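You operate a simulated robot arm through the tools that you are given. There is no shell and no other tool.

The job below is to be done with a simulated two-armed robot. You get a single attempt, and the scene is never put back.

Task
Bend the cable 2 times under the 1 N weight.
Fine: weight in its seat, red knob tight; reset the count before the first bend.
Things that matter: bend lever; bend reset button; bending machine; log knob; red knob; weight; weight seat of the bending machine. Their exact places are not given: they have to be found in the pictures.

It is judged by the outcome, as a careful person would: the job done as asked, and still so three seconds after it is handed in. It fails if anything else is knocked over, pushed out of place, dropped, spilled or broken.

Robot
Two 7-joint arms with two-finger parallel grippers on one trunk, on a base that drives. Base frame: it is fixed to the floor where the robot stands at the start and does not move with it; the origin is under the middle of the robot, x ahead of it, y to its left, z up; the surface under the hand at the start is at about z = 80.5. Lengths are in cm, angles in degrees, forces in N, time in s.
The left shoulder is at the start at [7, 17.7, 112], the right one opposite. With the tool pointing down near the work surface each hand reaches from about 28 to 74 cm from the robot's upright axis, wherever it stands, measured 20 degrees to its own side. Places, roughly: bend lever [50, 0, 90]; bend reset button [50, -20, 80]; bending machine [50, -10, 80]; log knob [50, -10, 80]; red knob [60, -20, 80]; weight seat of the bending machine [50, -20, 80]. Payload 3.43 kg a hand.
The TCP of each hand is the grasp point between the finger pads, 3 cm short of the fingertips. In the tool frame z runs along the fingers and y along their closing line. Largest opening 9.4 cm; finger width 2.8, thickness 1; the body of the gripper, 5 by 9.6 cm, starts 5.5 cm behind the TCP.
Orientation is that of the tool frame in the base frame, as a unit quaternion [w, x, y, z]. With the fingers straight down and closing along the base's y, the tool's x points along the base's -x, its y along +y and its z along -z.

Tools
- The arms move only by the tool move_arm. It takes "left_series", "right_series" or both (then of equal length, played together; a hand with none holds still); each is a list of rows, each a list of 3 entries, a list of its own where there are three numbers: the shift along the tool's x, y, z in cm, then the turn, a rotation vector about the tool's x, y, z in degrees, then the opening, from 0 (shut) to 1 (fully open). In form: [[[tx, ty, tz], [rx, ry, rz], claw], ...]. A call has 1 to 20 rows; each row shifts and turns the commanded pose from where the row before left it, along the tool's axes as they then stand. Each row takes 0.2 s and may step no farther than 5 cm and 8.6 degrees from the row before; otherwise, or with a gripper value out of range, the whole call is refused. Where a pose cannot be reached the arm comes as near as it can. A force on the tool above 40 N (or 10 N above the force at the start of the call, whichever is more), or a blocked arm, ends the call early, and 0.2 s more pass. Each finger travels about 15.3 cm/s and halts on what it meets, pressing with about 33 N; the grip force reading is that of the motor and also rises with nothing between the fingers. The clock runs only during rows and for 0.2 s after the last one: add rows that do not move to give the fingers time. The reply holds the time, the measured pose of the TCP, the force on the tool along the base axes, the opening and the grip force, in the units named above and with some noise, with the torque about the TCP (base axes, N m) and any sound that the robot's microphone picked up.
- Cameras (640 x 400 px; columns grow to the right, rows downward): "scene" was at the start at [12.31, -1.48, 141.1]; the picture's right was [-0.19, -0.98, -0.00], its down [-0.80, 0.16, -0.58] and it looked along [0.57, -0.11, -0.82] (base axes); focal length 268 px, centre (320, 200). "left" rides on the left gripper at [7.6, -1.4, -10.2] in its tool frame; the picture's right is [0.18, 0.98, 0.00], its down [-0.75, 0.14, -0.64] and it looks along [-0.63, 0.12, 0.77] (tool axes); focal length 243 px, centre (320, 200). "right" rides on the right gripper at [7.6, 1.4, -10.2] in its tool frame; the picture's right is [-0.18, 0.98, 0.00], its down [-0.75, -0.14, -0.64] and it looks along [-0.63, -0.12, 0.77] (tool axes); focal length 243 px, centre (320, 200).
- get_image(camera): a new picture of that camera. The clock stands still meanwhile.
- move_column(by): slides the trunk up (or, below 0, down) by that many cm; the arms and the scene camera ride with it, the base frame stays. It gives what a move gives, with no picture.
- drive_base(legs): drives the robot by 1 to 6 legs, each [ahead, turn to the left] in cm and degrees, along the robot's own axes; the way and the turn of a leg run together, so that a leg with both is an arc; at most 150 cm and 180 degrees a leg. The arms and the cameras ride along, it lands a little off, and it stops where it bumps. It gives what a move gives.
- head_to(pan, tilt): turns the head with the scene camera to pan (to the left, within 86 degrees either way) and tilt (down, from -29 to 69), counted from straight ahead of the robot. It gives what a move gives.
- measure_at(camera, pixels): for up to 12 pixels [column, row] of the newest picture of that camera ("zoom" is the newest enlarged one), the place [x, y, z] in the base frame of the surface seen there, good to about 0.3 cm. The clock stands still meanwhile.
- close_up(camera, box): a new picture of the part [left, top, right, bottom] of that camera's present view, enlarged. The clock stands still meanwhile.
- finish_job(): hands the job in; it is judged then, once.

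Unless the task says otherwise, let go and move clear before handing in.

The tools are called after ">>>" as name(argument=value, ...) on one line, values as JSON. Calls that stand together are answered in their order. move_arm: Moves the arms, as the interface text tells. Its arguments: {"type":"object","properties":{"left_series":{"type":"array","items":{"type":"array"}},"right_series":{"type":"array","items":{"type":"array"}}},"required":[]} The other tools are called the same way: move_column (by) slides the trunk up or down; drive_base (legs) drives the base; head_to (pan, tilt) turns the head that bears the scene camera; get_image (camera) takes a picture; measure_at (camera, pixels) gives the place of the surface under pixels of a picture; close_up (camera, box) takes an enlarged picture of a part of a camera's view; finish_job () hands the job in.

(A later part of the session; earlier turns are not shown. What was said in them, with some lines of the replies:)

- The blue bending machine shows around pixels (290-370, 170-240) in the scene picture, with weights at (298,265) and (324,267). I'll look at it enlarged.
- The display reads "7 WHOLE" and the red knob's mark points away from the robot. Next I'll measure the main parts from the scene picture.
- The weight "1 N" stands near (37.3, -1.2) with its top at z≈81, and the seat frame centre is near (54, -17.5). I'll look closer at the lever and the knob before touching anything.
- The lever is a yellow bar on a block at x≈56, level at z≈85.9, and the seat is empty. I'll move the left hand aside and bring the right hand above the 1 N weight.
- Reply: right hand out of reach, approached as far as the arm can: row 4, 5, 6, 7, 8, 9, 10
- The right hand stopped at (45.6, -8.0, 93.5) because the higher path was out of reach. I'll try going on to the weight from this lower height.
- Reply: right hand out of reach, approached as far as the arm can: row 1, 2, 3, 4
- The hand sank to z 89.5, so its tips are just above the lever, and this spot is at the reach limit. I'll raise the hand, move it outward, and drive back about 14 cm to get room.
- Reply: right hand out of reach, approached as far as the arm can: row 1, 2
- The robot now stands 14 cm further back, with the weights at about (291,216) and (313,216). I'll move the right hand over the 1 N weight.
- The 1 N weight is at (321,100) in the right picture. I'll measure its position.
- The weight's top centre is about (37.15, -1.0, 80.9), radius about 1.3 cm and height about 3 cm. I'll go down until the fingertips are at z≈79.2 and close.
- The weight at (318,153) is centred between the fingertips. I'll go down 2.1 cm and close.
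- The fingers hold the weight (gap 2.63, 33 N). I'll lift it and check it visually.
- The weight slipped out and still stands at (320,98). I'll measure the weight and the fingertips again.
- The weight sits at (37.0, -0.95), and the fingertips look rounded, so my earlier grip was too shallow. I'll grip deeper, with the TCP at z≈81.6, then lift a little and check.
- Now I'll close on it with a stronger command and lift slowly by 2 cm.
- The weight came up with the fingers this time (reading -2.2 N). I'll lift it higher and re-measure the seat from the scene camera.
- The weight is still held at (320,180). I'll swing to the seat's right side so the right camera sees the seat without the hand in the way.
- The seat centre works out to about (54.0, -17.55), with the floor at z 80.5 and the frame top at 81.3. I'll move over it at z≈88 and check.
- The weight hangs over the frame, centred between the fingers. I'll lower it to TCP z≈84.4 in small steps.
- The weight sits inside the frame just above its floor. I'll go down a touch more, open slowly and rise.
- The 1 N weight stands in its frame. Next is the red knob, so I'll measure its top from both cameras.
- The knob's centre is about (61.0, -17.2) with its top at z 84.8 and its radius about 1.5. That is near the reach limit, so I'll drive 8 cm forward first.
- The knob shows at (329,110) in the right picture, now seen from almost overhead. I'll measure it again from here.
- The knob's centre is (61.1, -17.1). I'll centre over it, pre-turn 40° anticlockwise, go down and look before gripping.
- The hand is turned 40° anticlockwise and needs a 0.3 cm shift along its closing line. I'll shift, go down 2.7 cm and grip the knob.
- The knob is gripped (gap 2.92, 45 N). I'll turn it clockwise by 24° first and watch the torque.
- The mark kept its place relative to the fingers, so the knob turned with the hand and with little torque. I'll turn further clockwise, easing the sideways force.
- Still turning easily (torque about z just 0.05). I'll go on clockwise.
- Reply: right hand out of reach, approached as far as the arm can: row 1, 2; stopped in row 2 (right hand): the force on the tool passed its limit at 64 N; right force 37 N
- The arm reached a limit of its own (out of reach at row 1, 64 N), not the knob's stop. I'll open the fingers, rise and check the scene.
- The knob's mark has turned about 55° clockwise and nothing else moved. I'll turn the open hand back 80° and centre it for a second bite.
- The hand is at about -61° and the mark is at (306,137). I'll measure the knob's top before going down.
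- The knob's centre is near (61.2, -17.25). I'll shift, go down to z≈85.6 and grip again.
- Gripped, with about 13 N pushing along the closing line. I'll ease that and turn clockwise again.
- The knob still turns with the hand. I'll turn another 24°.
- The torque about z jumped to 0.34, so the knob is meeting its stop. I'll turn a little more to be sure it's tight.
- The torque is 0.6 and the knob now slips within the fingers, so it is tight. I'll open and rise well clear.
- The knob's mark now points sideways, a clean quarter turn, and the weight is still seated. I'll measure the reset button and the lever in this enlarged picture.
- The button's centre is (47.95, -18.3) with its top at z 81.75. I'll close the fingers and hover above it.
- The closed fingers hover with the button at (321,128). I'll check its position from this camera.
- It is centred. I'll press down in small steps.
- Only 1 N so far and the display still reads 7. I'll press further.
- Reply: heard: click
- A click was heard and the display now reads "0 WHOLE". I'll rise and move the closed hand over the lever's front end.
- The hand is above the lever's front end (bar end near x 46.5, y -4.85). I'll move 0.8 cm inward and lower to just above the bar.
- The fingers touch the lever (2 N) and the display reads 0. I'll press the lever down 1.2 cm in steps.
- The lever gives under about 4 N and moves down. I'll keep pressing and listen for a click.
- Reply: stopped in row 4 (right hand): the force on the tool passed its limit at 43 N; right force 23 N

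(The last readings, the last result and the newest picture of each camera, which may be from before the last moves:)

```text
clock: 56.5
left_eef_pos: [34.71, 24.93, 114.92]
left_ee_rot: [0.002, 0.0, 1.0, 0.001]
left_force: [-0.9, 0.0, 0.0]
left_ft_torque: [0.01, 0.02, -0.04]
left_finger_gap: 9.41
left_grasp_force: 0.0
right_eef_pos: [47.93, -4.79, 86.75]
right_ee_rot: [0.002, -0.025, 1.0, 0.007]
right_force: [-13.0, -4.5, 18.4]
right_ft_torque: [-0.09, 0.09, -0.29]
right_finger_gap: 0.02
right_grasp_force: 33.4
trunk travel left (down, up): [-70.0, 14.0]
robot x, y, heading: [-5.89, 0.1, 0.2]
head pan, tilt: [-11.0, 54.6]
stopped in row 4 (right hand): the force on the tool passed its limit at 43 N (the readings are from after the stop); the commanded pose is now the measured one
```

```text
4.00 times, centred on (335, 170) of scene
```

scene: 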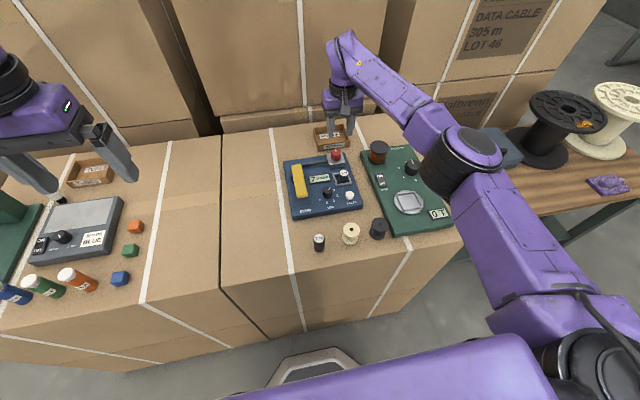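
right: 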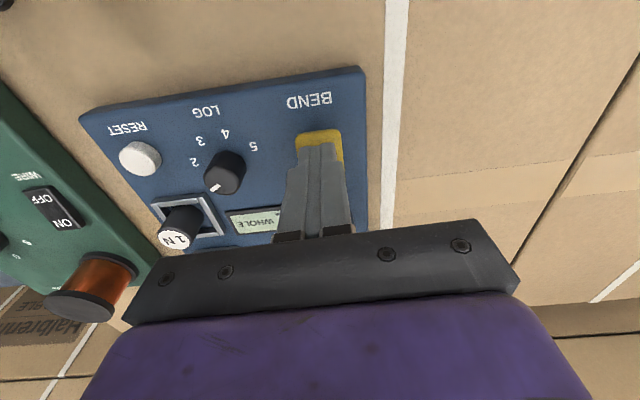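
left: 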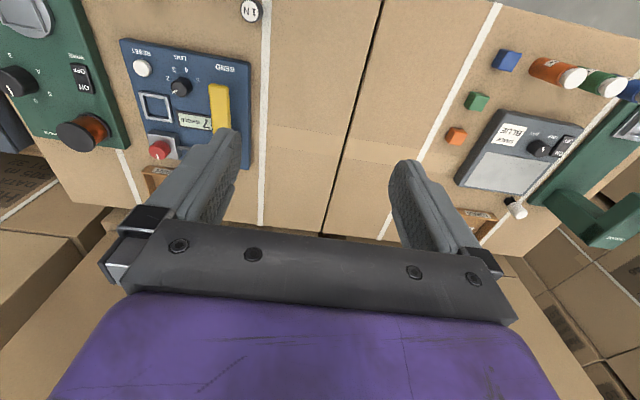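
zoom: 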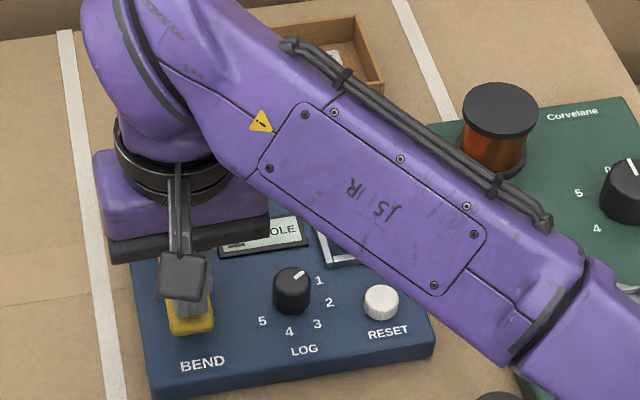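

The lever met a hard stop (43 N) without a click. I'll rise and check the display and the lever.

>>> move_arm(right_series=[[[0, 0, -0.5], [0, 0, 0], 0], [[0, 0, -0.5], [0, 0, 0], 0], [[0, 0, -1], [0, 0, 0], 0], [[0, 0, -1], [0, 0, 0], 0], [[0, 0, -1.5], [0, 0, 0], 0], [[0, 0, -2], [0, 0, 0], 0], [[0, 0, 0], [0, 0, 0], 0]])

>>> get_image(camera="right")

>>> close_up(camera="scene", box=[280, 120, 390, 220])

```text
clock: 58.1
left_eef_pos: [35.27, 25.15, 114.73]
left_ee_rot: [0.0, -0.001, 1.0, 0.0]
left_force: [-0.1, -0.2, 0.2]
left_ft_torque: [0.01, -0.06, 0.02]
left_finger_gap: 9.42
left_grasp_force: 0.1
right_eef_pos: [48.17, -4.84, 92.78]
right_ee_rot: [0.0, -0.026, 1.0, 0.005]
right_force: [-0.2, 0.0, 0.2]
right_ft_torque: [-0.01, 0.0, 0.02]
right_finger_gap: 0.0
right_grasp_force: 32.8
trunk travel left (down, up): [-70.0, 14.0]
robot x, y, heading: [-6.33, -0.44, 0.2]
head pan, tilt: [-11.0, 54.6]
```

```text
taken
```

right: 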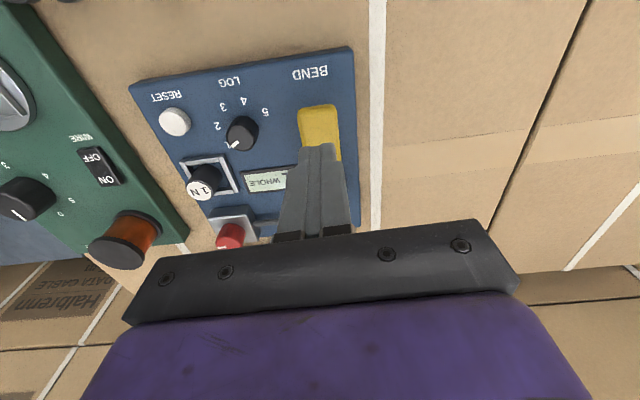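

```text
4.00 times, centred on (335, 170) of scene
```

zoom: 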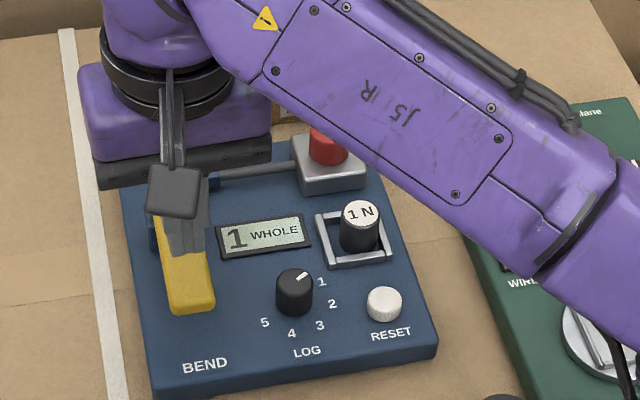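

The count now reads "1 WHOLE" and the lever is back up. I'll make the second bend the same way.

>>> move_arm(right_series=[[[0, 0, 1.5], [0, 0, 0], 0], [[0, 0, 1.5], [0, 0, 0], 0], [[0, 0, 0.5], [0, 0, 0], 0], [[0, 0, 0.5], [0, 0, 0], 0], [[0, 0, 0.5], [0, 0, 0], 0], [[0, 0, 0.5], [0, 0, 0], 0], [[0, 0, 0.4], [0, 0, 0], 0], [[0, 0, 0.3], [0, 0, 0], 0], [[0, 0, 0.3], [0, 0, 0], 0], [[0, 0, 0.3], [0, 0, 0], 0], [[0, 0, 0], [0, 0, 0], 0]])

>>> close_up(camera="scene", box=[280, 120, 390, 220])

```text
clock: 60.5
left_eef_pos: [34.99, 25.04, 115.07]
left_ee_rot: [0.001, -0.001, 1.0, 0.0]
left_force: [-0.3, -0.1, -0.2]
left_ft_torque: [0.03, 0.04, 0.0]
left_finger_gap: 9.43
left_grasp_force: 0.1
right_eef_pos: [48.15, -4.79, 86.88]
right_ee_rot: [0.003, -0.027, 1.0, 0.005]
right_force: [2.1, -0.6, 17.6]
right_ft_torque: [-0.01, -0.31, 0.0]
right_finger_gap: 0.0
right_grasp_force: 32.9
trunk travel left (down, up): [-70.0, 14.0]
robot x, y, heading: [-5.87, 0.37, 0.2]
head pan, tilt: [-11.0, 54.6]
```

```text
4.00 times, centred on (335, 170) of scene
```

zoom: 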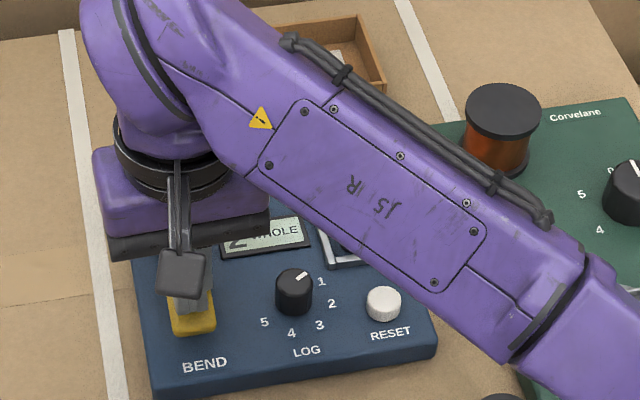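

The display already shows a "2" at the bottom stop (17.6 N). I'll rise smoothly and move the hand away to the right rear.

>>> move_arm(right_series=[[[0, 0, -0.5], [0, 0, 0], 0], [[0, 0, -1], [0, 0, 0], 0], [[0, 0, -1.5], [0, 0, 0], 0], [[0, 0, -2], [0, 0, 0], 0], [[0, 0, -3], [0, 0, 0], 0], [[0, 0, -3], [0, 0, 0], 0], [[0, -2, -3], [0, 0, 0], 0], [[0, -3, -2], [0, 0, 0], 0], [[0, -3, 0], [0, 0, 0], 0], [[0, -3, 0], [0, 0, 0], 0], [[0, -3, 0], [0, 0, 0], 0], [[0, -3, 0], [0, 0, 0], 0], [[0, -3, 0], [0, 0, 0], 0], [[0, -3, 0], [0, 0, 0], 0], [[0, 0, 0], [0, 0, 0], 0.2]])

>>> get_image(camera="scene")

>>> close_up(camera="scene", box=[280, 120, 390, 220])

```text
clock: 63.7
left_eef_pos: [35.18, 25.06, 114.77]
left_ee_rot: [0.0, -0.001, 1.0, 0.0]
left_force: [0.7, 0.1, -0.1]
left_ft_torque: [-0.01, -0.01, -0.01]
left_finger_gap: 9.39
left_grasp_force: 0.0
right_eef_pos: [49.43, -28.07, 102.32]
right_ee_rot: [0.0, -0.026, 1.0, 0.006]
right_force: [0.3, 0.1, -0.4]
right_ft_torque: [0.03, -0.04, 0.0]
right_finger_gap: 1.88
right_grasp_force: 0.1
trunk travel left (down, up): [-70.0, 14.0]
robot x, y, heading: [-5.94, 0.06, 0.0]
head pan, tilt: [-11.0, 54.6]
```

```text
taken
```

scene: 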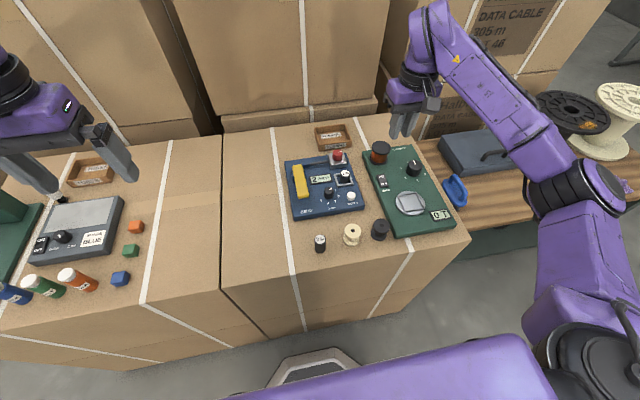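

```text
4.00 times, centred on (335, 170) of scene
```

zoom: 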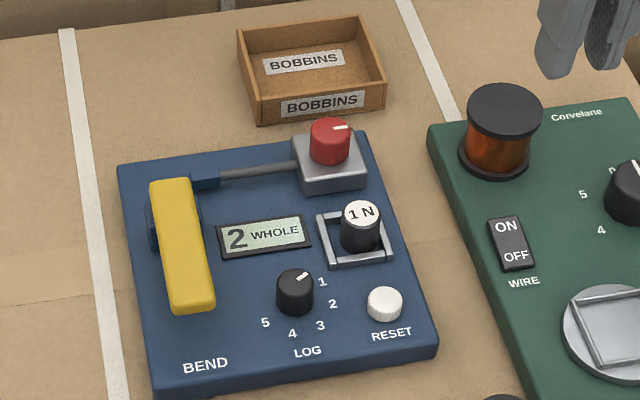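

The display reads "2 WHOLE", the 1 N weight is in its seat, the red knob's mark is at the tight position, and the lever is back up. Nothing else has moved and both hands are clear, so I'm handing the job in.

>>> finish_job()

```text
The job is handed in.
```

The cable was bent twice under the 1 N weight, and the display reads "2 WHOLE". I've handed the job in; no verdict came back with it.

- **Weight:** the 1 N weight is standing inside its seat frame. It slipped from the fingers on the first try, while still standing on the bench, and went in on the second.
- **Red knob:** I turned it clockwise about a quarter turn until it met a hard stop.
- **Count:** I pressed the reset button before the first bend. It clicked and the display went from 7 to 0.
- **Bends:** I pressed the lever down to its stop twice. The count went to 1 and then 2, and the lever is back up.

I left the log knob at 1, because the task didn't ask for it to be set. In the last picture nothing else looked moved, and both hands were clear of the machine.
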